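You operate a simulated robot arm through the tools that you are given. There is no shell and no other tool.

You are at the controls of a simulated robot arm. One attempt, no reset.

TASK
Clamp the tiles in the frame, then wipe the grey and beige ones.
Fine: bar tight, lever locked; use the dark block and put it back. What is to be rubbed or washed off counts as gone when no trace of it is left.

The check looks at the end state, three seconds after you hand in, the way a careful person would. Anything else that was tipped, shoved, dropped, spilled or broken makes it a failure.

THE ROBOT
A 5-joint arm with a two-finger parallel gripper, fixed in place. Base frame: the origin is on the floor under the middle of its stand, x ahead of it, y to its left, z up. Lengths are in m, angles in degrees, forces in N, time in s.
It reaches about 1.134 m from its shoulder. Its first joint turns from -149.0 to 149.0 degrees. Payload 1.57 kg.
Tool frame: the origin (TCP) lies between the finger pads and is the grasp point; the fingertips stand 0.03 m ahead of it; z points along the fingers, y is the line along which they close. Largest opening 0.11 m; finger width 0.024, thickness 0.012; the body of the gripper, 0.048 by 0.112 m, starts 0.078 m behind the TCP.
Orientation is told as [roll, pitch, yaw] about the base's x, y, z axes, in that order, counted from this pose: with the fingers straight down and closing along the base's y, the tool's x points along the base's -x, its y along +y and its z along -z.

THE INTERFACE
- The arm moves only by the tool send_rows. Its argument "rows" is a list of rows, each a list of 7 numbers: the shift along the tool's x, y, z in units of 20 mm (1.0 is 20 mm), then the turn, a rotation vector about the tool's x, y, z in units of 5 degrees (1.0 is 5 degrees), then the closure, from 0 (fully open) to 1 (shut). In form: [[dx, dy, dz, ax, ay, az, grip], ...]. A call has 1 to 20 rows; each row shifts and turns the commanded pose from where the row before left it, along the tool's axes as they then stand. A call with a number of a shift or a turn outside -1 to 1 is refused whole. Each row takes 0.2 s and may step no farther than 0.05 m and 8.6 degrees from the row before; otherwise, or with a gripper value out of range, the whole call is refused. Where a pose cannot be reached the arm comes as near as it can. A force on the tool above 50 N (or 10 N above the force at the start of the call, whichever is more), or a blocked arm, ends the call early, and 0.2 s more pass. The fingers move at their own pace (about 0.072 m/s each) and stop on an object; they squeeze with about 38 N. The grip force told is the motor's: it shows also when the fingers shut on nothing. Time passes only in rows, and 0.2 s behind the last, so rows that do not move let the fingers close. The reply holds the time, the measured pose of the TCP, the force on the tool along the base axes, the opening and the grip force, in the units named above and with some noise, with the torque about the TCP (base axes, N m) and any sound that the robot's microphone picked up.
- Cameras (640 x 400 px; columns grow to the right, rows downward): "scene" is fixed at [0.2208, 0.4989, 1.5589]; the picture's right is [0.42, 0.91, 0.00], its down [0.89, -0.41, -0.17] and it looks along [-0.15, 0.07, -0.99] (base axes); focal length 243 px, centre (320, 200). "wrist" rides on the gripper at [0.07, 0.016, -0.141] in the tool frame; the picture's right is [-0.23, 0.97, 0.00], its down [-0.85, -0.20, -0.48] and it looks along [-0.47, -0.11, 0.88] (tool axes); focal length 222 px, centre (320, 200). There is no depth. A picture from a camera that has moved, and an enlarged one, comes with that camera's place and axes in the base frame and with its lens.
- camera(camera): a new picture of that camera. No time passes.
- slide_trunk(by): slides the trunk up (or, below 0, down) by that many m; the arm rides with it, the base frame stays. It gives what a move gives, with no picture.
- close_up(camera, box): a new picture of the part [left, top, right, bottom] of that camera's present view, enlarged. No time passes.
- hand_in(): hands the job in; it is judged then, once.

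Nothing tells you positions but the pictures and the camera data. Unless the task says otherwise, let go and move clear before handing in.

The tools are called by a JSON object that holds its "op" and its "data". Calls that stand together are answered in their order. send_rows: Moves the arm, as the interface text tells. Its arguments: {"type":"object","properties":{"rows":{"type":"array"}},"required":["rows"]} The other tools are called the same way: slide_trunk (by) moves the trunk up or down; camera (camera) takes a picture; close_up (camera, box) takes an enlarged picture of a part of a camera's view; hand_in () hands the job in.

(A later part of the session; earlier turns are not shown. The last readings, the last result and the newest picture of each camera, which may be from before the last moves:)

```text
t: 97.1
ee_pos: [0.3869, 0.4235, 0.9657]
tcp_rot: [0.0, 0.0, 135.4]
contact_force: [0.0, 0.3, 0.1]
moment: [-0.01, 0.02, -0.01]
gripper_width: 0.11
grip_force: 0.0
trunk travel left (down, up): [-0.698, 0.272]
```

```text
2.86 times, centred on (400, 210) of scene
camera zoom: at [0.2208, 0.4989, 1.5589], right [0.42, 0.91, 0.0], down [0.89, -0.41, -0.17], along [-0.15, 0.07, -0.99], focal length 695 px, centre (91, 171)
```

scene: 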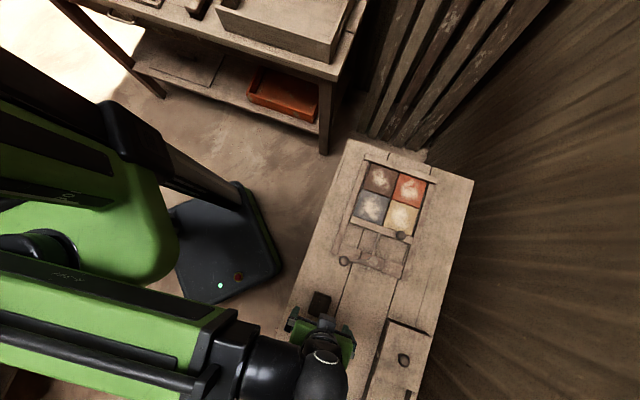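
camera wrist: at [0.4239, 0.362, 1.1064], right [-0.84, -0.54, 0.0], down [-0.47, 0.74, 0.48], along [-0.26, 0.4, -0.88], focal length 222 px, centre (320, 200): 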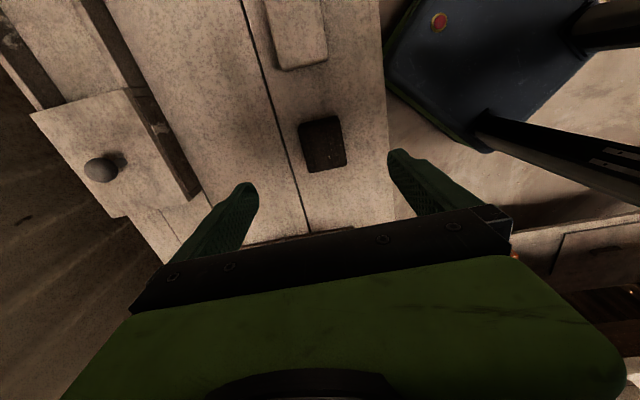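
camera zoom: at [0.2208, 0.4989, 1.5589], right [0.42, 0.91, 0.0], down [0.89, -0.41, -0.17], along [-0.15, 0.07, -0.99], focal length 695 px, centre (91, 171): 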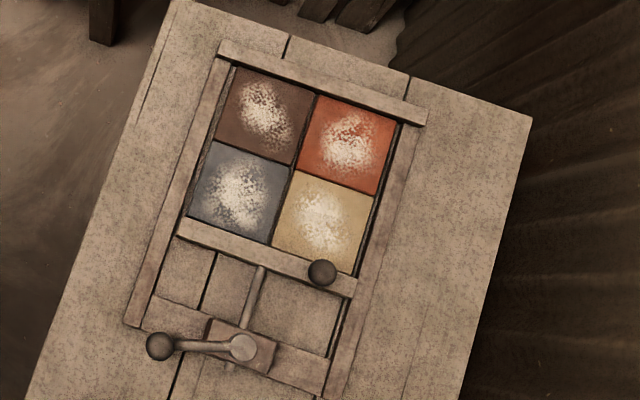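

I have a clear overhead view of the clamp now. I'll zoom in on the contact lines and on the dark block.

{"op": "close_up", "data": {"camera": "scene", "box": [350, 150, 440, 206]}}

{"op": "close_up", "data": {"camera": "scene", "box": [345, 195, 425, 245]}}

{"op": "close_up", "data": {"camera": "wrist", "box": [240, 90, 400, 190]}}

```text
7.11 times, centred on (395, 178) of scene
camera zoom: at [0.2208, 0.4989, 1.5589], right [0.42, 0.91, 0.0], down [0.89, -0.41, -0.17], along [-0.15, 0.07, -0.99], focal length 1729 px, centre (-213, 356)
```

zoom: 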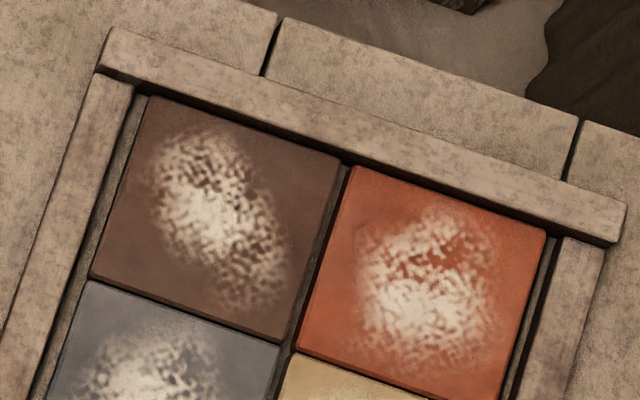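

```text
8.00 times, centred on (385, 220) of scene
camera zoom: at [0.2208, 0.4989, 1.5589], right [0.42, 0.91, 0.0], down [0.89, -0.41, -0.17], along [-0.15, 0.07, -0.99], focal length 1946 px, centre (-200, 40)
```

zoom: 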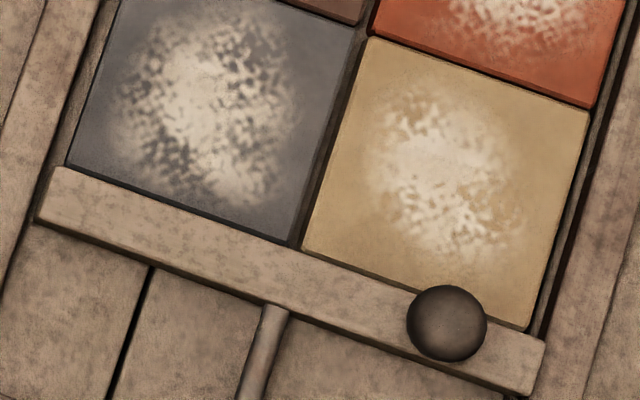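

```text
4.00 times, centred on (320, 140) of wrist
camera zoom: at [0.4239, 0.362, 1.1064], right [-0.84, -0.54, 0.0], down [-0.47, 0.74, 0.48], along [-0.26, 0.4, -0.88], focal length 888 px, centre (320, 440)
```

zoom: 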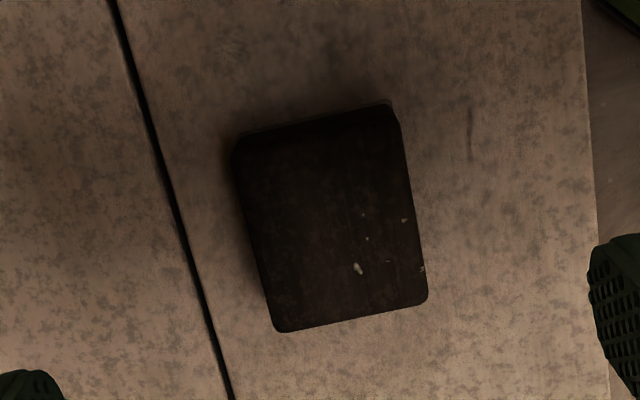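

The tiles touch both the end rail and the bar. The dark block is centred at about (0.3815, 0.4235), aligned with the bench, with its top near z=0.824. I'll centre over it and lower partway.

{"op": "send_rows", "data": {"rows": [[-0.19, 0.19, 0, 0, 0, 0, 0]]}}

{"op": "slide_trunk", "data": {"by": -0.1}}

{"op": "camera", "data": {"camera": "wrist"}}

{"op": "close_up", "data": {"camera": "wrist", "box": [220, 80, 440, 230]}}

```text
t: 97.5
ee_pos: [0.3818, 0.4239, 0.965]
tcp_rot: [0.0, -0.1, 135.5]
contact_force: [1.0, 0.1, -0.7]
moment: [0.01, -0.03, -0.01]
gripper_width: 0.1101
grip_force: 0.0
trunk travel left (down, up): [-0.698, 0.272]
```

```text
t: 98.8
ee_pos: [0.3814, 0.4241, 0.8652]
tcp_rot: [0.0, 0.1, 135.4]
contact_force: [-0.3, -0.4, -0.9]
moment: [0.01, 0.0, -0.02]
gripper_width: 0.1102
grip_force: 0.0
trunk travel left (down, up): [-0.598, 0.372]
```

```text
taken
camera wrist: at [0.4185, 0.3624, 1.0064], right [-0.84, -0.54, 0.0], down [-0.47, 0.74, 0.48], along [-0.26, 0.4, -0.88], focal length 222 px, centre (320, 200)
```

wrist: 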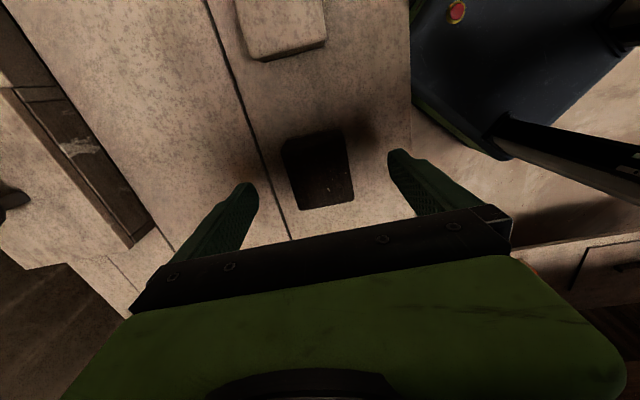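

```text
2.67 times, centred on (330, 155) of wrist
camera zoom: at [0.4185, 0.3624, 1.0064], right [-0.84, -0.54, 0.0], down [-0.47, 0.74, 0.48], along [-0.26, 0.4, -0.88], focal length 592 px, centre (293, 320)
```

zoom: 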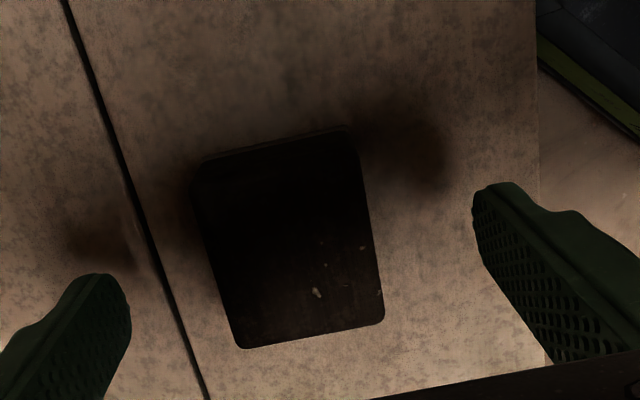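

{"op": "send_rows", "data": {"rows": [[0.05, 0.1, 0, 0, 0, 0, 0]]}}

{"op": "slide_trunk", "data": {"by": -0.02}}

{"op": "close_up", "data": {"camera": "wrist", "box": [180, 80, 480, 250]}}

```text
t: 99.2
ee_pos: [0.3802, 0.4215, 0.8644]
tcp_rot: [0.0, -0.1, 135.5]
contact_force: [0.0, -0.4, 0.3]
moment: [-0.01, 0.04, 0.0]
gripper_width: 0.1101
grip_force: 0.0
trunk travel left (down, up): [-0.598, 0.372]
```

```text
t: 99.9
ee_pos: [0.3803, 0.4209, 0.8442]
tcp_rot: [0.0, 0.0, 135.5]
contact_force: [0.2, -0.2, -0.2]
moment: [0.0, 0.01, 0.04]
gripper_width: 0.1102
grip_force: 0.0
trunk travel left (down, up): [-0.578, 0.392]
```

```text
2.13 times, centred on (330, 165) of wrist
camera zoom: at [0.4173, 0.3601, 0.9863], right [-0.84, -0.54, 0.0], down [-0.47, 0.74, 0.48], along [-0.26, 0.4, -0.88], focal length 474 px, centre (299, 275)
```

zoom: 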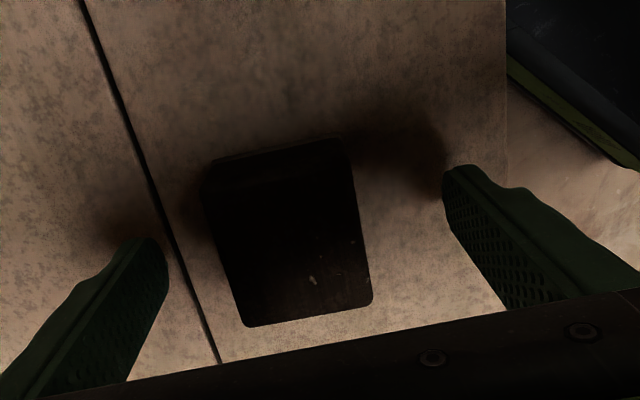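

{"op": "slide_trunk", "data": {"by": -0.012}}

{"op": "close_up", "data": {"camera": "wrist", "box": [180, 80, 480, 250]}}

```text
t: 100.5
ee_pos: [0.3804, 0.4214, 0.8315]
tcp_rot: [-0.1, 0.1, 135.6]
contact_force: [0.5, 0.3, 0.5]
moment: [0.0, 0.0, -0.03]
gripper_width: 0.11
grip_force: 0.0
trunk travel left (down, up): [-0.566, 0.404]
```

```text
2.13 times, centred on (330, 165) of wrist
camera zoom: at [0.4173, 0.3601, 0.9743], right [-0.84, -0.54, 0.0], down [-0.47, 0.74, 0.48], along [-0.26, 0.4, -0.88], focal length 474 px, centre (299, 275)
```

zoom: 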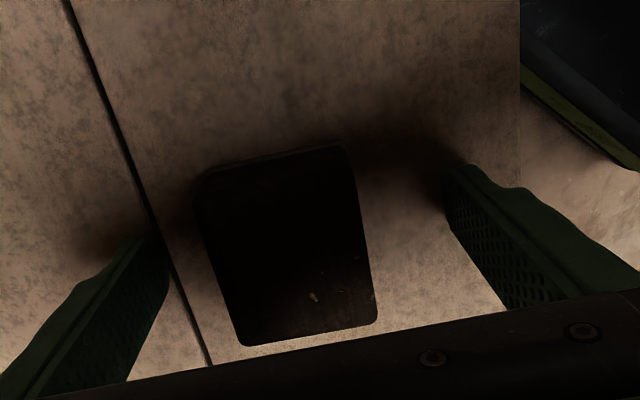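

The fingertips straddle the block at a good height, about 1 cm above the bench. Closing on it now.

{"op": "send_rows", "data": {"rows": [[0, 0, 0, 0, 0, 0, 0.35], [0, 0, 0, 0, 0, 0, 0.5], [0, 0, 0, 0, 0, 0, 0.7], [0, 0, 0, 0, 0, 0, 0.7], [0, 0, 0, 0, 0, 0, 0.7]]}}

{"op": "camera", "data": {"camera": "wrist"}}

```text
t: 101.7
ee_pos: [0.3803, 0.4212, 0.833]
tcp_rot: [0.0, 0.0, 135.5]
contact_force: [-0.5, -0.6, 0.3]
moment: [0.0, -0.01, 0.0]
gripper_width: 0.0512
grip_force: 37.7
trunk travel left (down, up): [-0.566, 0.404]
```

```text
taken
camera wrist: at [0.4173, 0.3601, 0.9744], right [-0.84, -0.54, 0.0], down [-0.47, 0.74, 0.48], along [-0.26, 0.4, -0.88], focal length 222 px, centre (320, 200)
```

wrist: 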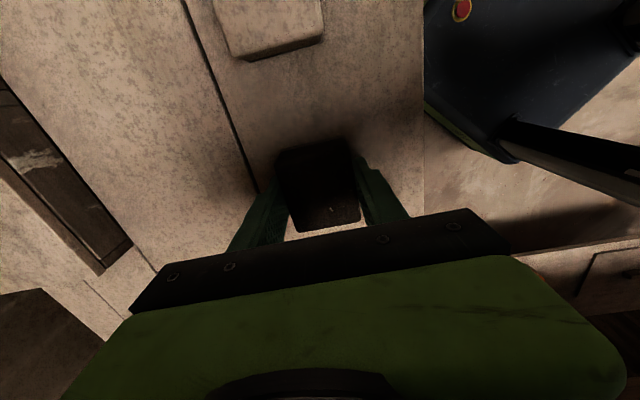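

The block is gripped (51 mm wide). I'm noting the return pose: EE (0.3803, 0.4212) with trunk travel left at -0.566. Lifting straight up.

{"op": "slide_trunk", "data": {"by": 0.01}}

{"op": "slide_trunk", "data": {"by": 0.12}}

{"op": "camera", "data": {"camera": "wrist"}}

```text
t: 102.3
ee_pos: [0.3807, 0.4224, 0.8429]
tcp_rot: [-0.1, 0.1, 135.5]
contact_force: [-0.1, -0.1, -0.4]
moment: [0.03, -0.01, 0.0]
gripper_width: 0.0511
grip_force: 37.9
trunk travel left (down, up): [-0.576, 0.394]
```

```text
t: 103.8
ee_pos: [0.3799, 0.4229, 0.964]
tcp_rot: [0.1, 0.0, 135.4]
contact_force: [0.0, -1.2, -1.8]
moment: [0.04, 0.01, -0.01]
gripper_width: 0.0511
grip_force: 38.3
trunk travel left (down, up): [-0.696, 0.274]
```

```text
taken
camera wrist: at [0.4173, 0.3602, 1.1043], right [-0.84, -0.54, 0.0], down [-0.47, 0.74, 0.48], along [-0.26, 0.4, -0.88], focal length 222 px, centre (320, 200)
```

wrist: 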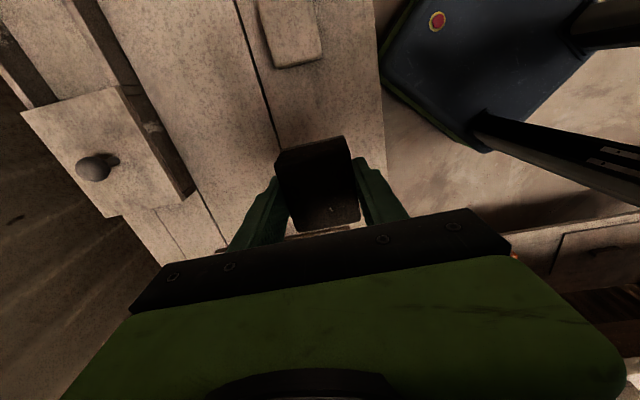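

{"op": "close_up", "data": {"camera": "wrist", "box": [230, 120, 420, 250]}}

```text
3.08 times, centred on (325, 185) of wrist
camera zoom: at [0.4173, 0.3602, 1.1043], right [-0.84, -0.54, 0.0], down [-0.47, 0.74, 0.48], along [-0.26, 0.4, -0.88], focal length 684 px, centre (305, 246)
```

zoom: 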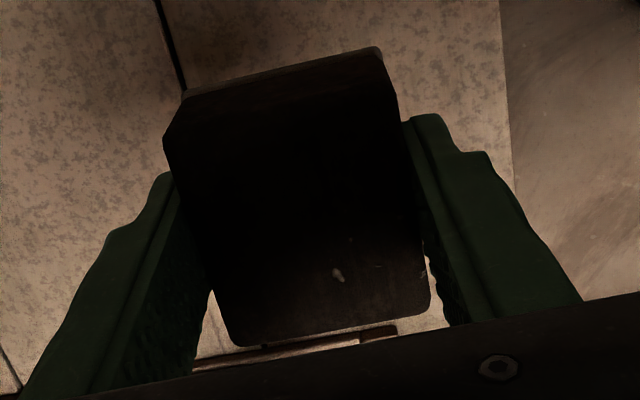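

The block is held securely, with its centre about 5 mm towards the tile side of the TCP. I'll carry it over the grey tile, staying well above the knobs.

{"op": "send_rows", "data": {"rows": [[-0.9347, -0.1685, 0, 0, 0, 0, 0.7], [-0.9347, -0.1685, 0, 0, 0, 0, 0.7], [-0.9347, -0.1685, 0, 0, 0, 0, 0.7], [-0.9347, -0.1685, 0, 0, 0, 0, 0.7], [-0.9347, -0.1685, 0, 0, 0, 0, 0.7], [-0.9347, -0.1685, 0, 0, 0, 0, 0.7], [-0.9347, -0.1685, 0, 0, 0, 0, 0.7], [-0.9347, -0.1685, 0, 0, 0, 0, 0.7], [-0.9347, -0.1685, 0, 0, 0, 0, 0.7], [-0.9347, -0.1685, 0, 0, 0, 0, 0.7], [-0.9347, -0.1685, 0, 0, 0, 0, 0.7], [-0.9347, -0.1685, 0, 0, 0, 0, 0.7], [-0.9347, -0.1685, 0, 0, 0, 0, 0.7], [-0.9347, -0.1685, 0, 0, 0, 0, 0.7], [-0.9347, -0.1685, 0, 0, 0, 0, 0.7], [-0.9347, -0.1685, 0, 0, 0, 0, 0.7], [-0.9347, -0.1685, 0, 0, 0, 0, 0.7]]}}

{"op": "slide_trunk", "data": {"by": -0.07}}

{"op": "camera", "data": {"camera": "wrist"}}

{"op": "close_up", "data": {"camera": "scene", "box": [330, 140, 470, 280]}}

```text
t: 107.4
ee_pos: [0.1953, 0.6873, 0.9637]
tcp_rot: [0.1, 0.0, 135.4]
contact_force: [-0.4, 0.3, -0.2]
moment: [0.0, -0.03, 0.0]
gripper_width: 0.0512
grip_force: 38.5
trunk travel left (down, up): [-0.696, 0.274]
```

```text
t: 108.5
ee_pos: [0.1943, 0.686, 0.8926]
tcp_rot: [0.0, 0.0, 135.5]
contact_force: [-1.1, 0.3, -0.7]
moment: [0.02, 0.01, -0.04]
gripper_width: 0.0507
grip_force: 37.9
trunk travel left (down, up): [-0.626, 0.344]
```

```text
taken
camera wrist: at [0.2319, 0.6245, 1.0343], right [-0.84, -0.54, 0.0], down [-0.47, 0.74, 0.48], along [-0.26, 0.4, -0.88], focal length 222 px, centre (320, 200)
```

wrist: 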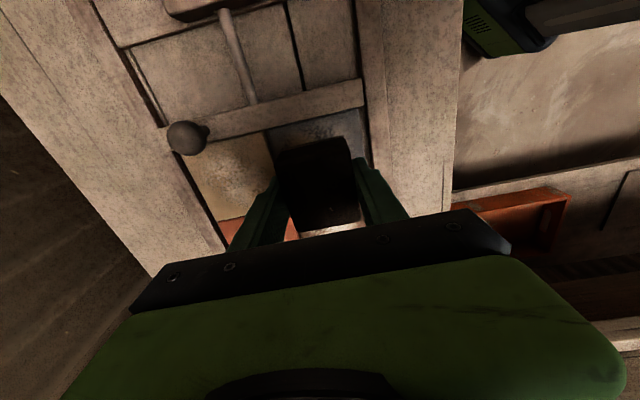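

```text
2.86 times, centred on (400, 210) of scene
camera zoom: at [0.2208, 0.4989, 1.5589], right [0.42, 0.91, 0.0], down [0.89, -0.41, -0.17], along [-0.15, 0.07, -0.99], focal length 695 px, centre (91, 171)
```

zoom: 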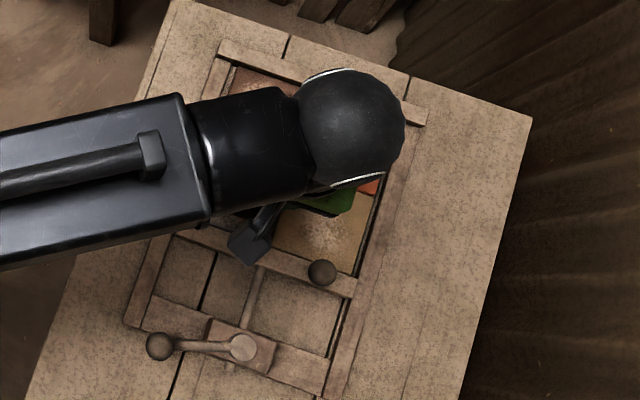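

The block is over the grey tile. I'll lower it carefully until contact shows in the force.

{"op": "slide_trunk", "data": {"by": -0.022}}

{"op": "slide_trunk", "data": {"by": -0.004}}

{"op": "slide_trunk", "data": {"by": -0.003}}

```text
t: 109.2
ee_pos: [0.1943, 0.6854, 0.8714]
tcp_rot: [0.0, 0.0, 135.6]
contact_force: [0.6, -0.2, -0.7]
moment: [-0.01, -0.01, -0.05]
gripper_width: 0.0509
grip_force: 38.1
trunk travel left (down, up): [-0.604, 0.366]
```

```text
t: 109.7
ee_pos: [0.1948, 0.6861, 0.8672]
tcp_rot: [0.0, 0.0, 135.5]
contact_force: [-0.2, -0.2, -0.9]
moment: [-0.02, -0.02, -0.01]
gripper_width: 0.0509
grip_force: 38.0
trunk travel left (down, up): [-0.6, 0.37]
```

```text
t: 110.2
ee_pos: [0.1956, 0.6854, 0.8636]
tcp_rot: [0.0, 0.0, 135.5]
contact_force: [-0.4, 0.2, -0.4]
moment: [0.03, -0.04, -0.01]
gripper_width: 0.051
grip_force: 38.3
trunk travel left (down, up): [-0.597, 0.373]
```

{"op": "close_up", "data": {"camera": "wrist", "box": [160, 60, 420, 240]}}

{"op": "slide_trunk", "data": {"by": -0.003}}

{"op": "slide_trunk", "data": {"by": -0.002}}

```text
2.22 times, centred on (290, 150) of wrist
camera zoom: at [0.2319, 0.6245, 1.0053], right [-0.84, -0.54, 0.0], down [-0.47, 0.74, 0.48], along [-0.26, 0.4, -0.88], focal length 494 px, centre (387, 311)
```

zoom: 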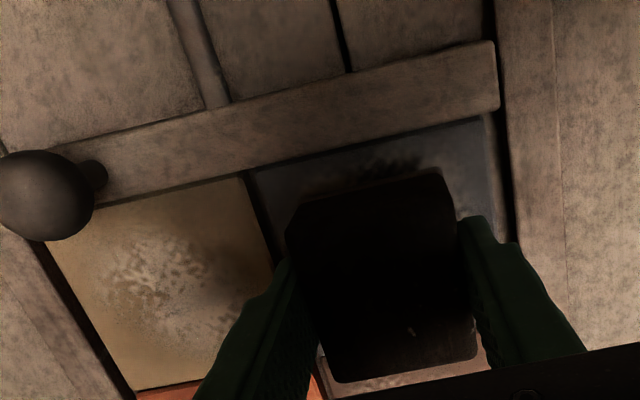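

```text
t: 110.7
ee_pos: [0.195, 0.686, 0.8612]
tcp_rot: [0.0, 0.0, 135.6]
contact_force: [-0.3, 0.2, -0.6]
moment: [0.01, 0.0, -0.03]
gripper_width: 0.0509
grip_force: 38.0
trunk travel left (down, up): [-0.594, 0.376]
```

```text
t: 111.2
ee_pos: [0.1947, 0.6864, 0.8591]
tcp_rot: [0.1, -0.1, 135.5]
contact_force: [-0.1, -1.0, 0.4]
moment: [0.01, -0.02, -0.01]
gripper_width: 0.0507
grip_force: 37.9
trunk travel left (down, up): [-0.592, 0.378]
```

{"op": "slide_trunk", "data": {"by": -0.002}}

{"op": "slide_trunk", "data": {"by": -0.002}}

{"op": "slide_trunk", "data": {"by": -0.002}}

```text
t: 111.8
ee_pos: [0.1953, 0.6859, 0.8572]
tcp_rot: [0.0, 0.0, 135.5]
contact_force: [-0.6, -0.1, -0.2]
moment: [0.02, 0.02, 0.02]
gripper_width: 0.0511
grip_force: 37.9
trunk travel left (down, up): [-0.59, 0.38]
```

```text
t: 112.3
ee_pos: [0.1952, 0.6857, 0.8552]
tcp_rot: [0.0, 0.1, 135.4]
contact_force: [0.0, -0.5, -0.5]
moment: [0.01, 0.03, -0.01]
gripper_width: 0.0508
grip_force: 38.1
trunk travel left (down, up): [-0.588, 0.382]
```

```text
t: 112.8
ee_pos: [0.1947, 0.6861, 0.8525]
tcp_rot: [0.0, -0.1, 135.5]
contact_force: [0.3, -0.4, -0.9]
moment: [0.0, -0.01, -0.01]
gripper_width: 0.0509
grip_force: 38.0
trunk travel left (down, up): [-0.586, 0.384]
```

{"op": "slide_trunk", "data": {"by": -0.002}}

{"op": "slide_trunk", "data": {"by": -0.002}}

{"op": "close_up", "data": {"camera": "wrist", "box": [160, 60, 420, 240]}}

```text
t: 113.3
ee_pos: [0.195, 0.6866, 0.8508]
tcp_rot: [-0.1, 0.0, 135.5]
contact_force: [0.7, 0.4, -0.9]
moment: [0.01, 0.04, 0.01]
gripper_width: 0.051
grip_force: 38.2
trunk travel left (down, up): [-0.584, 0.386]
```

```text
t: 113.8
ee_pos: [0.1948, 0.6853, 0.8489]
tcp_rot: [0.0, 0.0, 135.5]
contact_force: [-0.3, -0.1, -1.0]
moment: [0.02, -0.03, -0.01]
gripper_width: 0.051
grip_force: 37.9
trunk travel left (down, up): [-0.582, 0.388]
```

```text
2.22 times, centred on (290, 150) of wrist
camera zoom: at [0.2319, 0.6246, 0.9903], right [-0.84, -0.54, 0.0], down [-0.47, 0.74, 0.48], along [-0.26, 0.4, -0.88], focal length 494 px, centre (387, 311)
```

zoom: 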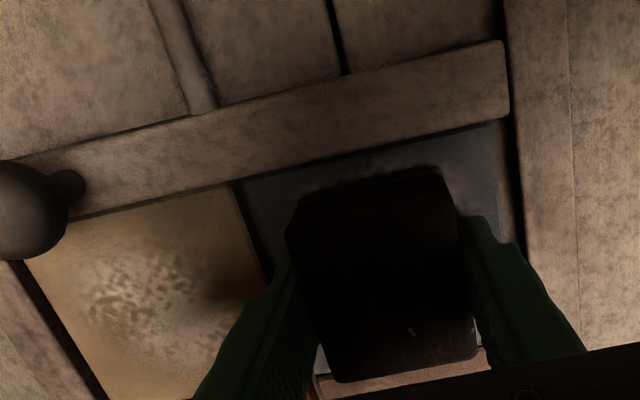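

{"op": "slide_trunk", "data": {"by": -0.002}}

{"op": "slide_trunk", "data": {"by": -0.002}}

{"op": "slide_trunk", "data": {"by": -0.001}}

```text
t: 114.4
ee_pos: [0.1952, 0.6867, 0.8483]
tcp_rot: [0.0, 0.0, 135.5]
contact_force: [0.5, -0.1, -1.1]
moment: [0.0, -0.01, -0.01]
gripper_width: 0.0509
grip_force: 37.5
trunk travel left (down, up): [-0.58, 0.39]
```

```text
t: 114.9
ee_pos: [0.194, 0.686, 0.8446]
tcp_rot: [-0.1, 0.0, 135.5]
contact_force: [1.1, 2.1, 7.1]
moment: [-0.01, 0.04, -0.02]
gripper_width: 0.051
grip_force: 38.2
trunk travel left (down, up): [-0.578, 0.392]
```

```text
t: 115.4
ee_pos: [0.1945, 0.6863, 0.8448]
tcp_rot: [-0.2, 0.0, 135.4]
contact_force: [2.7, 8.1, 25.1]
moment: [0.03, 0.01, -0.02]
gripper_width: 0.051
grip_force: 38.1
trunk travel left (down, up): [-0.577, 0.393]
```

Contact with the tile comes at trunk -0.578 (7 N), and 1 mm lower gives 25 N. I'll ease off half a millimetre and try a first short wiping stroke within the grey tile.

{"op": "slide_trunk", "data": {"by": 0.0005}}

{"op": "send_rows", "data": {"rows": [[0, -0.3, 0, 0, 0, 0, 0.7], [0, -0.3, 0, 0, 0, 0, 0.7], [0, -0.3, 0, 0, 0, 0, 0.7]]}}

{"op": "close_up", "data": {"camera": "wrist", "box": [160, 60, 460, 240]}}

```text
t: 115.9
ee_pos: [0.1941, 0.6856, 0.8453]
tcp_rot: [-0.1, 0.1, 135.5]
contact_force: [1.4, 5.4, 19.8]
moment: [0.09, 0.03, 0.05]
gripper_width: 0.0511
grip_force: 38.5
trunk travel left (down, up): [-0.578, 0.392]
```

```text
t: 116.7
ee_pos: [0.2076, 0.6977, 0.846]
tcp_rot: [-0.2, 0.0, 135.5]
contact_force: [-3.5, -4.1, 11.0]
moment: [-0.14, 0.17, 0.03]
gripper_width: 0.0508
grip_force: 37.5
trunk travel left (down, up): [-0.578, 0.392]
```

```text
2.13 times, centred on (310, 150) of wrist
camera zoom: at [0.2438, 0.6364, 0.9865], right [-0.84, -0.54, 0.0], down [-0.47, 0.74, 0.48], along [-0.26, 0.4, -0.88], focal length 474 px, centre (341, 307)
```

zoom: 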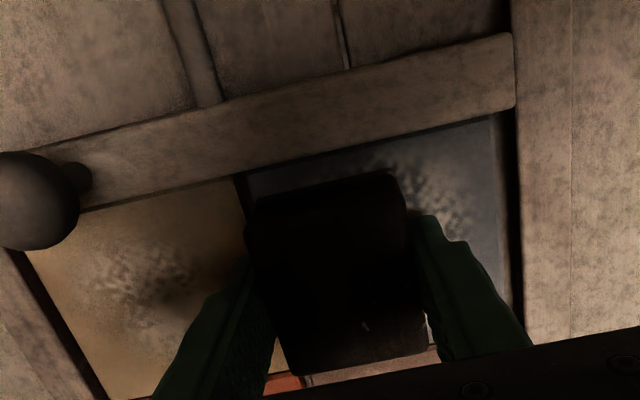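

Contact is steady at about 11–15 N with reasonable drag. I'll continue with full strokes across the grey tile.

{"op": "send_rows", "data": {"rows": [[0, 0.3, 0, 0, 0, 0, 0.7], [0, 0.3, 0, 0, 0, 0, 0.7], [0, 0.3, 0, 0, 0, 0, 0.7], [0, 0.3, 0, 0, 0, 0, 0.7], [0, 0.3, 0, 0, 0, 0, 0.7], [0, 0.3, 0, 0, 0, 0, 0.7]]}}

{"op": "close_up", "data": {"camera": "wrist", "box": [160, 60, 460, 240]}}

```text
t: 118.1
ee_pos: [0.183, 0.6733, 0.8457]
tcp_rot: [-0.1, 0.0, 135.5]
contact_force: [4.4, 4.9, 18.3]
moment: [0.12, -0.1, 0.01]
gripper_width: 0.0513
grip_force: 37.9
trunk travel left (down, up): [-0.578, 0.392]
```

```text
2.13 times, centred on (310, 150) of wrist
camera zoom: at [0.2195, 0.6107, 0.9864], right [-0.84, -0.54, 0.0], down [-0.47, 0.74, 0.48], along [-0.26, 0.41, -0.88], focal length 474 px, centre (341, 307)
```

zoom: 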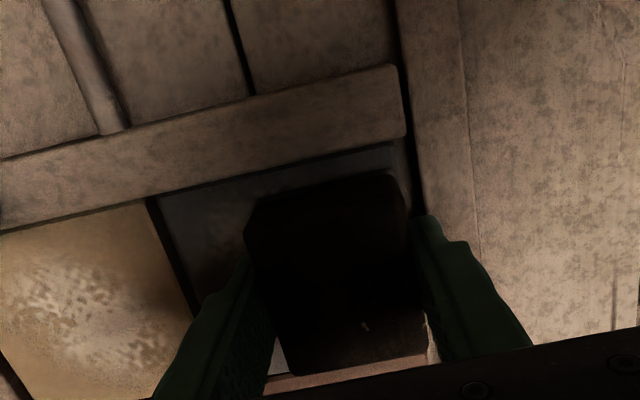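

{"op": "send_rows", "data": {"rows": [[0.27, 0, 0, 0, 0, 0, 0.7], [0.27, 0, 0, 0, 0, 0, 0.7], [0, -0.3, 0, 0, 0, 0, 0.7], [0, -0.3, 0, 0, 0, 0, 0.7], [0, -0.3, 0, 0, 0, 0, 0.7], [0, -0.3, 0, 0, 0, 0, 0.7], [0, -0.3, 0, 0, 0, 0, 0.7], [0, -0.3, 0, 0, 0, 0, 0.7]]}}

{"op": "close_up", "data": {"camera": "wrist", "box": [160, 60, 460, 240]}}

```text
t: 119.9
ee_pos: [0.215, 0.6896, 0.8452]
tcp_rot: [-0.1, 0.0, 135.5]
contact_force: [-2.4, -4.2, 9.8]
moment: [-0.13, 0.11, 0.01]
gripper_width: 0.051
grip_force: 38.3
trunk travel left (down, up): [-0.578, 0.392]
```

```text
2.13 times, centred on (310, 150) of wrist
camera zoom: at [0.2514, 0.629, 0.9865], right [-0.84, -0.54, 0.0], down [-0.47, 0.74, 0.48], along [-0.26, 0.4, -0.88], focal length 474 px, centre (341, 307)
```

zoom: 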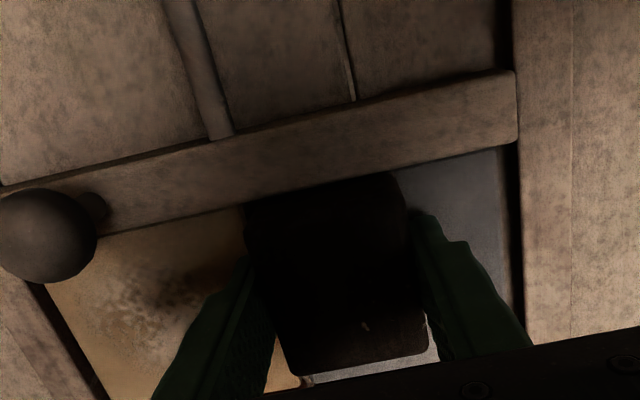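

{"op": "send_rows", "data": {"rows": [[-0.3, 0, 0, 0, 0, 0, 0.7], [-0.3, 0, 0, 0, 0, 0, 0.7], [-0.3, 0, 0, 0, 0, 0, 0.7], [-0.28, 0, 0, 0, 0, 0, 0.7], [0, 0.3, 0, 0, 0, 0, 0.7], [0, 0.3, 0, 0, 0, 0, 0.7], [0, 0.3, 0, 0, 0, 0, 0.7], [0, 0.3, 0, 0, 0, 0, 0.7], [0, 0.3, 0, 0, 0, 0, 0.7], [0, 0.3, 0, 0, 0, 0, 0.7]]}}

{"op": "close_up", "data": {"camera": "wrist", "box": [160, 60, 460, 240]}}

```text
t: 122.1
ee_pos: [0.1719, 0.6815, 0.8447]
tcp_rot: [-0.1, 0.0, 135.4]
contact_force: [3.4, 4.4, 18.2]
moment: [0.08, -0.12, 0.03]
gripper_width: 0.0508
grip_force: 38.1
trunk travel left (down, up): [-0.578, 0.392]
```

```text
2.13 times, centred on (310, 150) of wrist
camera zoom: at [0.2098, 0.6193, 0.9863], right [-0.84, -0.53, 0.0], down [-0.47, 0.74, 0.48], along [-0.26, 0.41, -0.88], focal length 474 px, centre (341, 307)
```

zoom: 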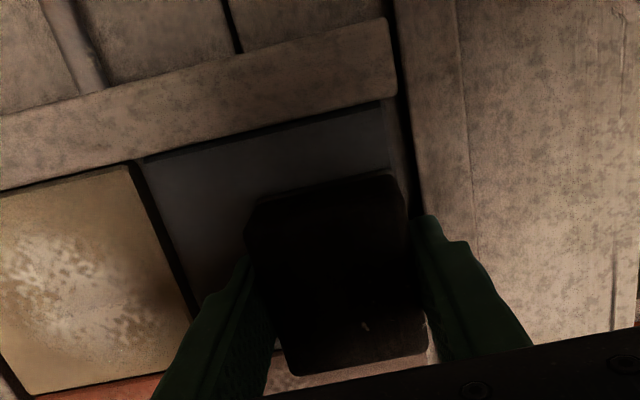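

{"op": "send_rows", "data": {"rows": [[0, -0.3, 0, 0, 0, 0, 0.7], [0, -0.3, 0, 0, 0, 0, 0.7], [0, -0.3, 0, 0, 0, 0, 0.7], [0, -0.3, 0, 0, 0, 0, 0.7], [0, -0.3, 0, 0, 0, 0, 0.7], [0, -0.3, 0, 0, 0, 0, 0.7], [0.3, 0, 0, 0, 0, 0, 0.7], [0.3, 0, 0, 0, 0, 0, 0.7], [0, 0.3, 0, 0, 0, 0, 0.7], [0, 0.3, 0, 0, 0, 0, 0.7], [0, 0.3, 0, 0, 0, 0, 0.7]]}}

{"op": "slide_trunk", "data": {"by": 0.05}}

{"op": "send_rows", "data": {"rows": [[1, 0, 0, 0, 0, 0, 0.7], [1, 0, 0, 0, 0, 0, 0.7], [1, 0, 0, 0, 0, 0, 0.7], [1, 0, 0, 0, 0, 0, 0.7], [1, 0, 0, 0, 0, 0, 0.7], [1, 0, 0, 0, 0, 0, 0.7]]}}

{"op": "close_up", "data": {"camera": "scene", "box": [330, 140, 470, 280]}}

{"op": "camera", "data": {"camera": "wrist"}}

```text
t: 124.5
ee_pos: [0.1938, 0.6855, 0.8447]
tcp_rot: [-0.2, 0.0, 135.5]
contact_force: [4.0, 4.6, 17.0]
moment: [0.08, -0.07, 0.01]
gripper_width: 0.0509
grip_force: 38.0
trunk travel left (down, up): [-0.578, 0.392]
```

```text
t: 125.4
ee_pos: [0.1941, 0.6866, 0.894]
tcp_rot: [0.0, 0.1, 135.4]
contact_force: [0.0, 0.4, -1.4]
moment: [0.01, -0.01, 0.0]
gripper_width: 0.0508
grip_force: 38.3
trunk travel left (down, up): [-0.628, 0.342]
```

```text
t: 126.8
ee_pos: [0.2798, 0.6024, 0.894]
tcp_rot: [0.0, 0.0, 135.5]
contact_force: [-0.6, 0.8, -0.5]
moment: [0.0, -0.02, 0.03]
gripper_width: 0.0509
grip_force: 38.0
trunk travel left (down, up): [-0.628, 0.342]
```

```text
2.86 times, centred on (400, 210) of scene
camera zoom: at [0.2208, 0.4989, 1.5589], right [0.42, 0.91, 0.0], down [0.89, -0.41, -0.17], along [-0.15, 0.07, -0.99], focal length 695 px, centre (91, 171)
```

zoom: 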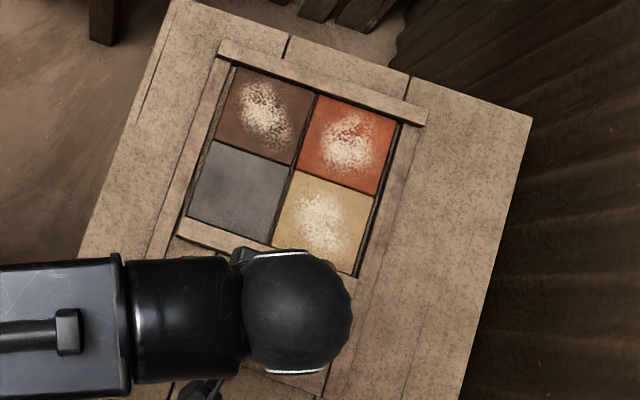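

```text
taken
camera wrist: at [0.3173, 0.5408, 1.0358], right [-0.84, -0.54, 0.0], down [-0.47, 0.74, 0.48], along [-0.26, 0.4, -0.88], focal length 222 px, centre (320, 200)
```

wrist: 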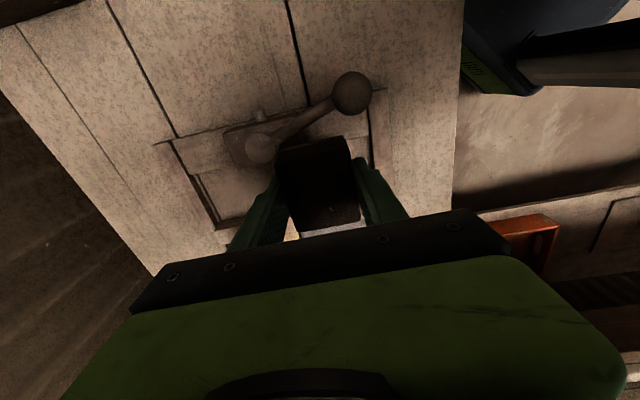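

The grey tile looks clean from overhead. Zooming in to check for any trace.

{"op": "close_up", "data": {"camera": "scene", "box": [365, 180, 415, 230]}}

{"op": "close_up", "data": {"camera": "scene", "box": [350, 150, 440, 206]}}

```text
8.00 times, centred on (390, 205) of scene
camera zoom: at [0.2208, 0.4989, 1.5589], right [0.42, 0.91, 0.0], down [0.89, -0.41, -0.17], along [-0.15, 0.07, -0.99], focal length 1946 px, centre (-240, 160)
```

zoom: 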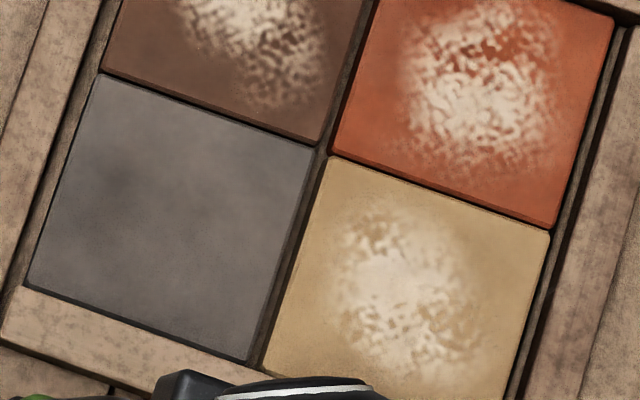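

```text
7.11 times, centred on (395, 178) of scene
camera zoom: at [0.2208, 0.4989, 1.5589], right [0.42, 0.91, 0.0], down [0.89, -0.41, -0.17], along [-0.15, 0.07, -0.99], focal length 1729 px, centre (-213, 356)
```

zoom: 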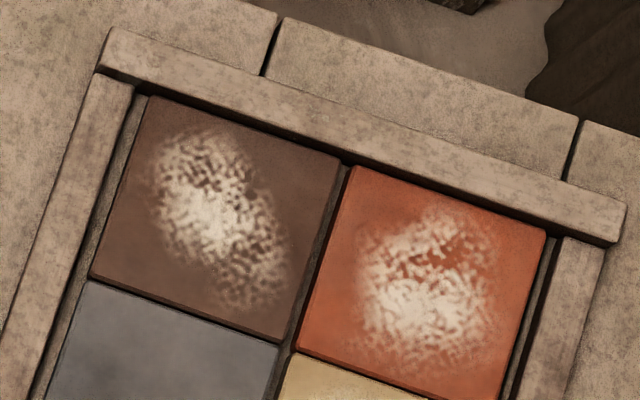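

Grey is clean and the brown and red tiles are untouched. I'll raise the block, carry it over the beige tile, and lower to the same contact height.

{"op": "slide_trunk", "data": {"by": 0.06}}

{"op": "send_rows", "data": {"rows": [[-0.997, -0.774, 0, 0, 0, 0, 0.7], [-0.997, -0.774, 0, 0, 0, 0, 0.7], [-0.997, -0.774, 0, 0, 0, 0, 0.7], [-0.997, -0.774, 0, 0, 0, 0, 0.7], [-0.997, -0.774, 0, 0, 0, 0, 0.7], [-0.997, -0.774, 0, 0, 0, 0, 0.7]]}}

{"op": "slide_trunk", "data": {"by": -0.09}}

{"op": "close_up", "data": {"camera": "wrist", "box": [160, 60, 460, 240]}}

```text
t: 127.8
ee_pos: [0.2803, 0.6026, 0.9535]
tcp_rot: [0.0, 0.0, 135.5]
contact_force: [0.1, 0.6, -0.5]
moment: [0.0, 0.0, -0.01]
gripper_width: 0.051
grip_force: 37.8
trunk travel left (down, up): [-0.688, 0.282]
```

```text
t: 129.2
ee_pos: [0.2611, 0.7534, 0.9548]
tcp_rot: [0.0, 0.1, 135.5]
contact_force: [0.7, -0.2, -1.1]
moment: [-0.02, -0.03, 0.01]
gripper_width: 0.0512
grip_force: 38.4
trunk travel left (down, up): [-0.688, 0.282]
```

```text
t: 130.5
ee_pos: [0.2606, 0.7524, 0.865]
tcp_rot: [0.0, 0.0, 135.5]
contact_force: [0.7, -0.3, -0.5]
moment: [-0.01, -0.01, 0.0]
gripper_width: 0.051
grip_force: 37.9
trunk travel left (down, up): [-0.598, 0.372]
```

```text
2.13 times, centred on (310, 150) of wrist
camera zoom: at [0.2975, 0.6915, 1.0059], right [-0.84, -0.54, 0.0], down [-0.47, 0.74, 0.48], along [-0.26, 0.4, -0.88], focal length 474 px, centre (341, 307)
```

zoom: 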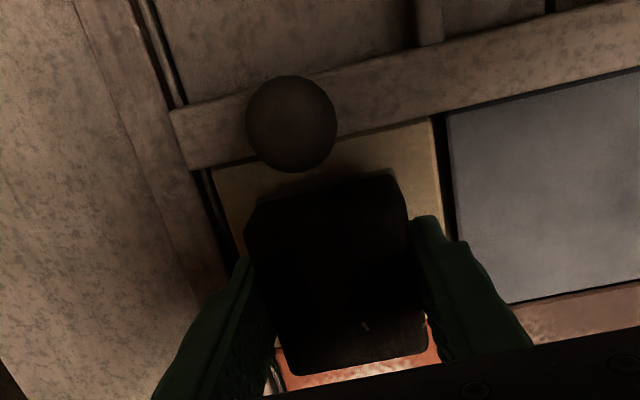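

{"op": "slide_trunk", "data": {"by": -0.018}}

{"op": "slide_trunk", "data": {"by": -0.002}}

```text
t: 131.1
ee_pos: [0.2604, 0.7522, 0.8466]
tcp_rot: [0.0, -0.1, 135.5]
contact_force: [1.1, 0.1, -1.4]
moment: [0.0, 0.0, -0.01]
gripper_width: 0.0511
grip_force: 38.0
trunk travel left (down, up): [-0.58, 0.39]
```

```text
t: 131.6
ee_pos: [0.261, 0.7524, 0.8451]
tcp_rot: [0.0, 0.0, 135.5]
contact_force: [2.2, 2.9, 13.7]
moment: [0.0, 0.09, -0.03]
gripper_width: 0.0511
grip_force: 38.4
trunk travel left (down, up): [-0.578, 0.392]
```

{"op": "send_rows", "data": {"rows": [[0, -0.3, 0, 0, 0, 0, 0.7], [0, -0.3, 0, 0, 0, 0, 0.7], [0, -0.3, 0, 0, 0, 0, 0.7], [0, 0.3, 0, 0, 0, 0, 0.7], [0, 0.3, 0, 0, 0, 0, 0.7], [0, 0.3, 0, 0, 0, 0, 0.7], [0, 0.3, 0, 0, 0, 0, 0.7], [0, 0.3, 0, 0, 0, 0, 0.7], [0, 0.3, 0, 0, 0, 0, 0.7]]}}

{"op": "close_up", "data": {"camera": "wrist", "box": [160, 60, 460, 240]}}

{"op": "send_rows", "data": {"rows": [[0.26, 0, 0, 0, 0, 0, 0.7], [0.26, 0, 0, 0, 0, 0, 0.7], [0, -0.3, 0, 0, 0, 0, 0.7], [0, -0.3, 0, 0, 0, 0, 0.7], [0, -0.3, 0, 0, 0, 0, 0.7], [0, -0.3, 0, 0, 0, 0, 0.7], [0, -0.3, 0, 0, 0, 0, 0.7], [0, -0.3, 0, 0, 0, 0, 0.7]]}}

{"op": "close_up", "data": {"camera": "wrist", "box": [160, 60, 460, 240]}}

```text
t: 133.6
ee_pos: [0.2483, 0.7394, 0.8439]
tcp_rot: [-0.1, 0.0, 135.5]
contact_force: [4.3, 3.8, 16.1]
moment: [0.06, -0.09, 0.0]
gripper_width: 0.0512
grip_force: 37.8
trunk travel left (down, up): [-0.578, 0.392]
```

```text
2.13 times, centred on (310, 150) of wrist
camera zoom: at [0.2844, 0.6777, 0.9864], right [-0.84, -0.54, 0.0], down [-0.47, 0.74, 0.48], along [-0.25, 0.41, -0.88], focal length 474 px, centre (341, 307)
```

zoom: 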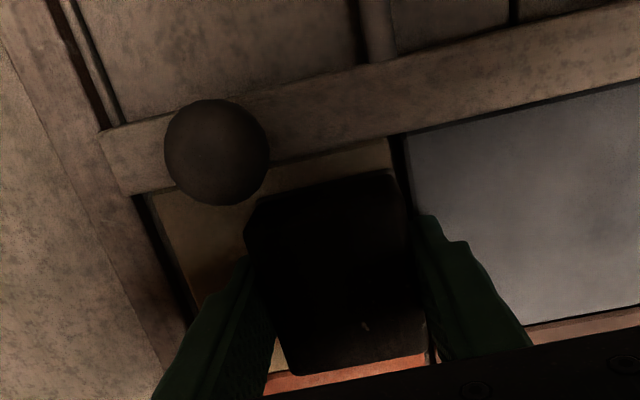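

```text
t: 135.4
ee_pos: [0.2801, 0.7569, 0.8444]
tcp_rot: [-0.1, 0.0, 135.5]
contact_force: [-2.9, -2.1, 8.5]
moment: [-0.14, 0.14, 0.03]
gripper_width: 0.0512
grip_force: 37.7
trunk travel left (down, up): [-0.578, 0.392]
```

```text
2.13 times, centred on (310, 150) of wrist
camera zoom: at [0.3173, 0.696, 0.9865], right [-0.84, -0.54, 0.0], down [-0.47, 0.74, 0.48], along [-0.26, 0.4, -0.88], focal length 474 px, centre (341, 307)
```

zoom: 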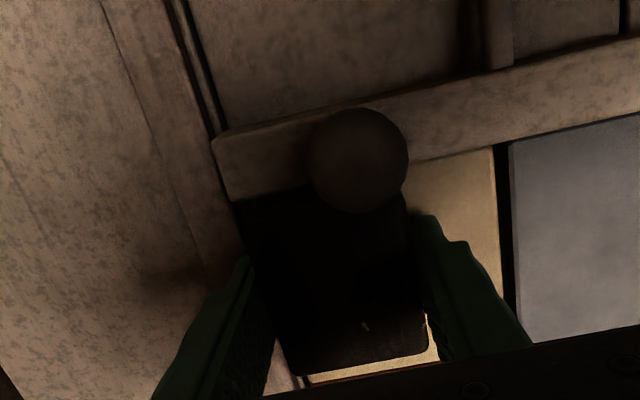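

{"op": "send_rows", "data": {"rows": [[-0.3, 0, 0, 0, 0, 0, 0.7], [-0.3, 0, 0, 0, 0, 0, 0.7], [-0.3, 0, 0, 0, 0, 0, 0.7], [-0.28, 0, 0, 0, 0, 0, 0.7], [0, 0.3, 0, 0, 0, 0, 0.7], [0, 0.3, 0, 0, 0, 0, 0.7], [0, 0.3, 0, 0, 0, 0, 0.7], [0, 0.3, 0, 0, 0, 0, 0.7], [0, 0.3, 0, 0, 0, 0, 0.7], [0, 0.3, 0, 0, 0, 0, 0.7], [0, -0.3, 0, 0, 0, 0, 0.7], [0, -0.3, 0, 0, 0, 0, 0.7], [0, -0.3, 0, 0, 0, 0, 0.7], [0, -0.3, 0, 0, 0, 0, 0.7], [0, -0.3, 0, 0, 0, 0, 0.7], [0, -0.3, 0, 0, 0, 0, 0.7]]}}

{"op": "send_rows", "data": {"rows": [[0.3, 0, 0, 0, 0, 0, 0.7], [0.3, 0, 0, 0, 0, 0, 0.7], [0.3, 0, 0, 0, 0, 0, 0.7], [0.24, 0, 0, 0, 0, 0, 0.7], [0, 0.3, 0, 0, 0, 0, 0.7], [0, 0.3, 0, 0, 0, 0, 0.7], [0, 0.3, 0, 0, 0, 0, 0.7], [0, 0.3, 0, 0, 0, 0, 0.7], [0, 0.3, 0, 0, 0, 0, 0.7], [0, 0.3, 0, 0, 0, 0, 0.7], [-0.3, -0.3, 0, 0, 0, 0, 0.7], [-0.3, -0.3, 0, 0, 0, 0, 0.7], [0, -0.3, 0, 0, 0, 0, 0.7]]}}

{"op": "slide_trunk", "data": {"by": 0.11}}

```text
t: 138.8
ee_pos: [0.2641, 0.7745, 0.8456]
tcp_rot: [-0.1, -0.1, 135.4]
contact_force: [-4.2, -2.0, 8.7]
moment: [-0.14, 0.15, 0.03]
gripper_width: 0.051
grip_force: 38.1
trunk travel left (down, up): [-0.578, 0.392]
```

```text
t: 141.6
ee_pos: [0.2585, 0.7537, 0.8456]
tcp_rot: [0.0, 0.0, 135.5]
contact_force: [-3.4, -0.9, 9.2]
moment: [-0.16, 0.13, -0.03]
gripper_width: 0.0512
grip_force: 37.5
trunk travel left (down, up): [-0.578, 0.392]
```

```text
t: 143.1
ee_pos: [0.2592, 0.7552, 0.9539]
tcp_rot: [0.1, 0.0, 135.6]
contact_force: [0.1, -0.2, -0.3]
moment: [-0.01, -0.01, 0.01]
gripper_width: 0.051
grip_force: 38.0
trunk travel left (down, up): [-0.688, 0.282]
```

Raised clear. I'll back away along the bench to inspect both tiles.

{"op": "send_rows", "data": {"rows": [[1, 0, 0, 0, 0, 0, 0.7], [1, 0, 0, 0, 0, 0, 0.7], [1, 0, 0, 0, 0, 0, 0.7], [1, 0, 0, 0, 0, 0, 0.7], [1, 0, 0, 0, 0, 0, 0.7], [1, 0, 0, 0, 0, 0, 0.7], [1, 0, 0, 0, 0, 0, 0.7], [1, 0, 0, 0, 0, 0, 0.7], [1, 0, 0, 0, 0, 0, 0.7], [1, 0, 0, 0, 0, 0, 0.7]]}}

{"op": "close_up", "data": {"camera": "scene", "box": [330, 140, 470, 280]}}

{"op": "close_up", "data": {"camera": "scene", "box": [350, 180, 430, 240]}}

```text
t: 145.2
ee_pos: [0.4016, 0.615, 0.9544]
tcp_rot: [0.0, 0.0, 135.5]
contact_force: [0.3, -0.3, -0.8]
moment: [-0.02, -0.01, 0.0]
gripper_width: 0.0511
grip_force: 38.1
trunk travel left (down, up): [-0.688, 0.282]
```

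```text
2.86 times, centred on (400, 210) of scene
camera zoom: at [0.2208, 0.4989, 1.5589], right [0.42, 0.91, 0.0], down [0.89, -0.41, -0.17], along [-0.15, 0.07, -0.99], focal length 695 px, centre (91, 171)
```

zoom: 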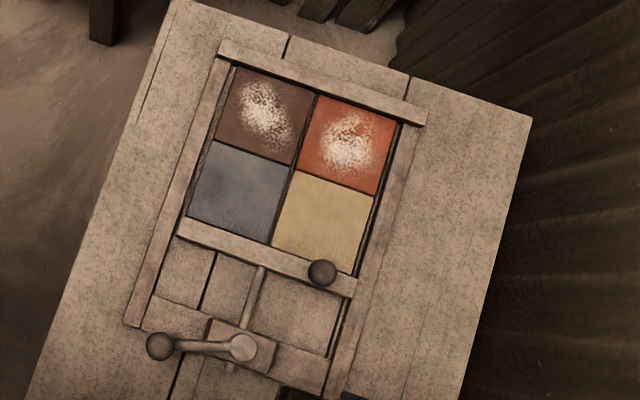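

```text
6.67 times, centred on (390, 210) of scene
camera zoom: at [0.2208, 0.4989, 1.5589], right [0.42, 0.91, 0.0], down [0.89, -0.41, -0.17], along [-0.15, 0.07, -0.99], focal length 1621 px, centre (-147, 133)
```

zoom: 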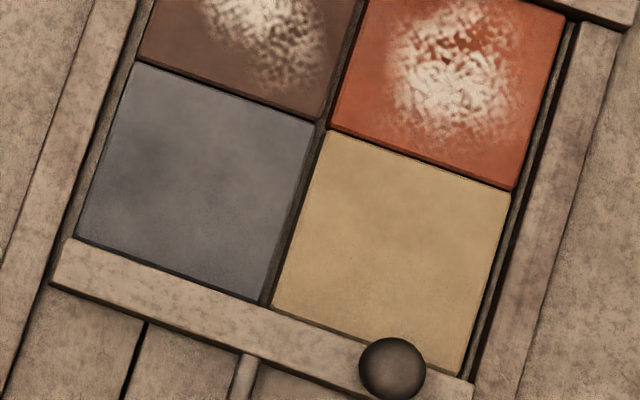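

Both tiles look clean, the marks on brown and red are intact, and the bar and lever are unmoved. Now I'll return the dark block to its original spot.

{"op": "send_rows", "data": {"rows": [[0.755, 0.956, 0, 0, 0, 0, 0.7], [0.755, 0.956, 0, 0, 0, 0, 0.7], [0.755, 0.956, 0, 0, 0, 0, 0.7], [0.755, 0.956, 0, 0, 0, 0, 0.7], [0.755, 0.956, 0, 0, 0, 0, 0.7], [0.755, 0.956, 0, 0, 0, 0, 0.7], [0.755, 0.956, 0, 0, 0, 0, 0.7], [0.755, 0.956, 0, 0, 0, 0, 0.7]]}}

{"op": "send_rows", "data": {"rows": [[0, 0, 0, 0, 0, 0, 0.7], [0, 0, 0, 0, 0, 0, 0.7]]}}

{"op": "camera", "data": {"camera": "wrist"}}

```text
t: 147.1
ee_pos: [0.3802, 0.4197, 0.9549]
tcp_rot: [0.1, -0.1, 135.4]
contact_force: [-0.8, -0.8, -1.2]
moment: [-0.01, 0.05, 0.02]
gripper_width: 0.0511
grip_force: 37.9
trunk travel left (down, up): [-0.688, 0.282]
```

```text
t: 147.7
ee_pos: [0.381, 0.4201, 0.9538]
tcp_rot: [0.0, 0.1, 135.5]
contact_force: [-0.6, 0.4, -0.5]
moment: [-0.02, -0.04, -0.02]
gripper_width: 0.051
grip_force: 38.8
trunk travel left (down, up): [-0.688, 0.282]
```

```text
taken
camera wrist: at [0.4174, 0.3592, 1.0959], right [-0.84, -0.54, 0.0], down [-0.47, 0.74, 0.48], along [-0.26, 0.4, -0.88], focal length 222 px, centre (320, 200)
```

wrist: 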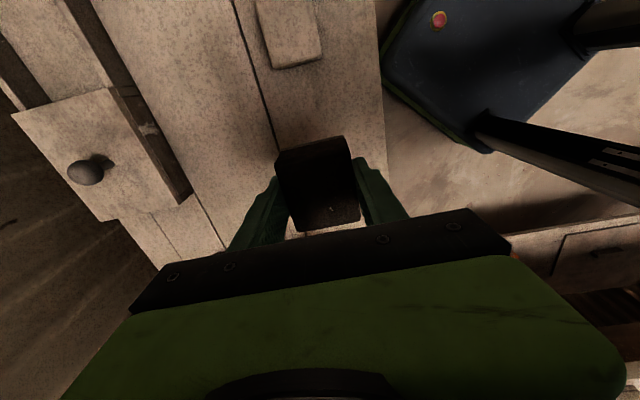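

{"op": "send_rows", "data": {"rows": [[-0.03, -0.03, 0, 0, 0, 0, 0.7], [0, 0, 0, 0, 0, 0, 0.7]]}}

{"op": "slide_trunk", "data": {"by": -0.1}}

{"op": "slide_trunk", "data": {"by": -0.018}}

{"op": "slide_trunk", "data": {"by": -0.002}}

{"op": "slide_trunk", "data": {"by": -0.001}}

{"op": "camera", "data": {"camera": "wrist"}}

```text
t: 148.2
ee_pos: [0.38, 0.4219, 0.9548]
tcp_rot: [0.0, 0.0, 135.5]
contact_force: [0.1, -0.2, -0.3]
moment: [0.0, 0.02, -0.01]
gripper_width: 0.0509
grip_force: 38.2
trunk travel left (down, up): [-0.688, 0.282]
```

```text
t: 149.6
ee_pos: [0.3802, 0.4211, 0.8546]
tcp_rot: [0.0, 0.0, 135.4]
contact_force: [0.0, 0.4, 0.2]
moment: [0.01, -0.02, 0.0]
gripper_width: 0.051
grip_force: 38.1
trunk travel left (down, up): [-0.588, 0.382]
```

```text
t: 150.2
ee_pos: [0.3801, 0.4222, 0.837]
tcp_rot: [0.0, 0.0, 135.5]
contact_force: [0.3, -0.1, -0.6]
moment: [-0.01, -0.01, -0.01]
gripper_width: 0.051
grip_force: 38.1
trunk travel left (down, up): [-0.57, 0.4]
```

```text
t: 150.8
ee_pos: [0.3803, 0.4229, 0.834]
tcp_rot: [0.0, 0.1, 135.5]
contact_force: [-0.3, 0.0, -0.2]
moment: [0.0, 0.01, 0.06]
gripper_width: 0.0511
grip_force: 38.2
trunk travel left (down, up): [-0.568, 0.402]
```

```text
t: 151.3
ee_pos: [0.3809, 0.4207, 0.8341]
tcp_rot: [0.0, 0.0, 135.6]
contact_force: [0.4, 0.5, -0.7]
moment: [-0.01, 0.05, 0.0]
gripper_width: 0.0509
grip_force: 38.6
trunk travel left (down, up): [-0.567, 0.403]
```

```text
taken
camera wrist: at [0.4174, 0.3606, 0.9748], right [-0.84, -0.54, 0.0], down [-0.47, 0.74, 0.48], along [-0.26, 0.4, -0.88], focal length 222 px, centre (320, 200)
```

wrist: 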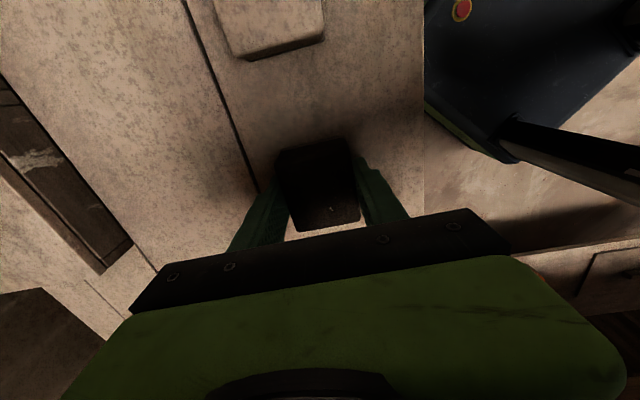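

The view matches the one at the grasp. One more millimetre to the noted height, then release.

{"op": "slide_trunk", "data": {"by": -0.001}}

{"op": "slide_trunk", "data": {"by": -0.0007}}

```text
t: 151.8
ee_pos: [0.3803, 0.4229, 0.832]
tcp_rot: [-0.1, 0.0, 135.4]
contact_force: [3.7, 4.9, 20.9]
moment: [-0.07, 0.14, -0.01]
gripper_width: 0.0509
grip_force: 38.2
trunk travel left (down, up): [-0.566, 0.404]
```

```text
t: 152.3
ee_pos: [0.3798, 0.4219, 0.8331]
tcp_rot: [-0.2, 0.0, 135.5]
contact_force: [7.8, 9.3, 43.1]
moment: [0.03, 0.0, -0.02]
gripper_width: 0.051
grip_force: 37.5
trunk travel left (down, up): [-0.565, 0.405]
```

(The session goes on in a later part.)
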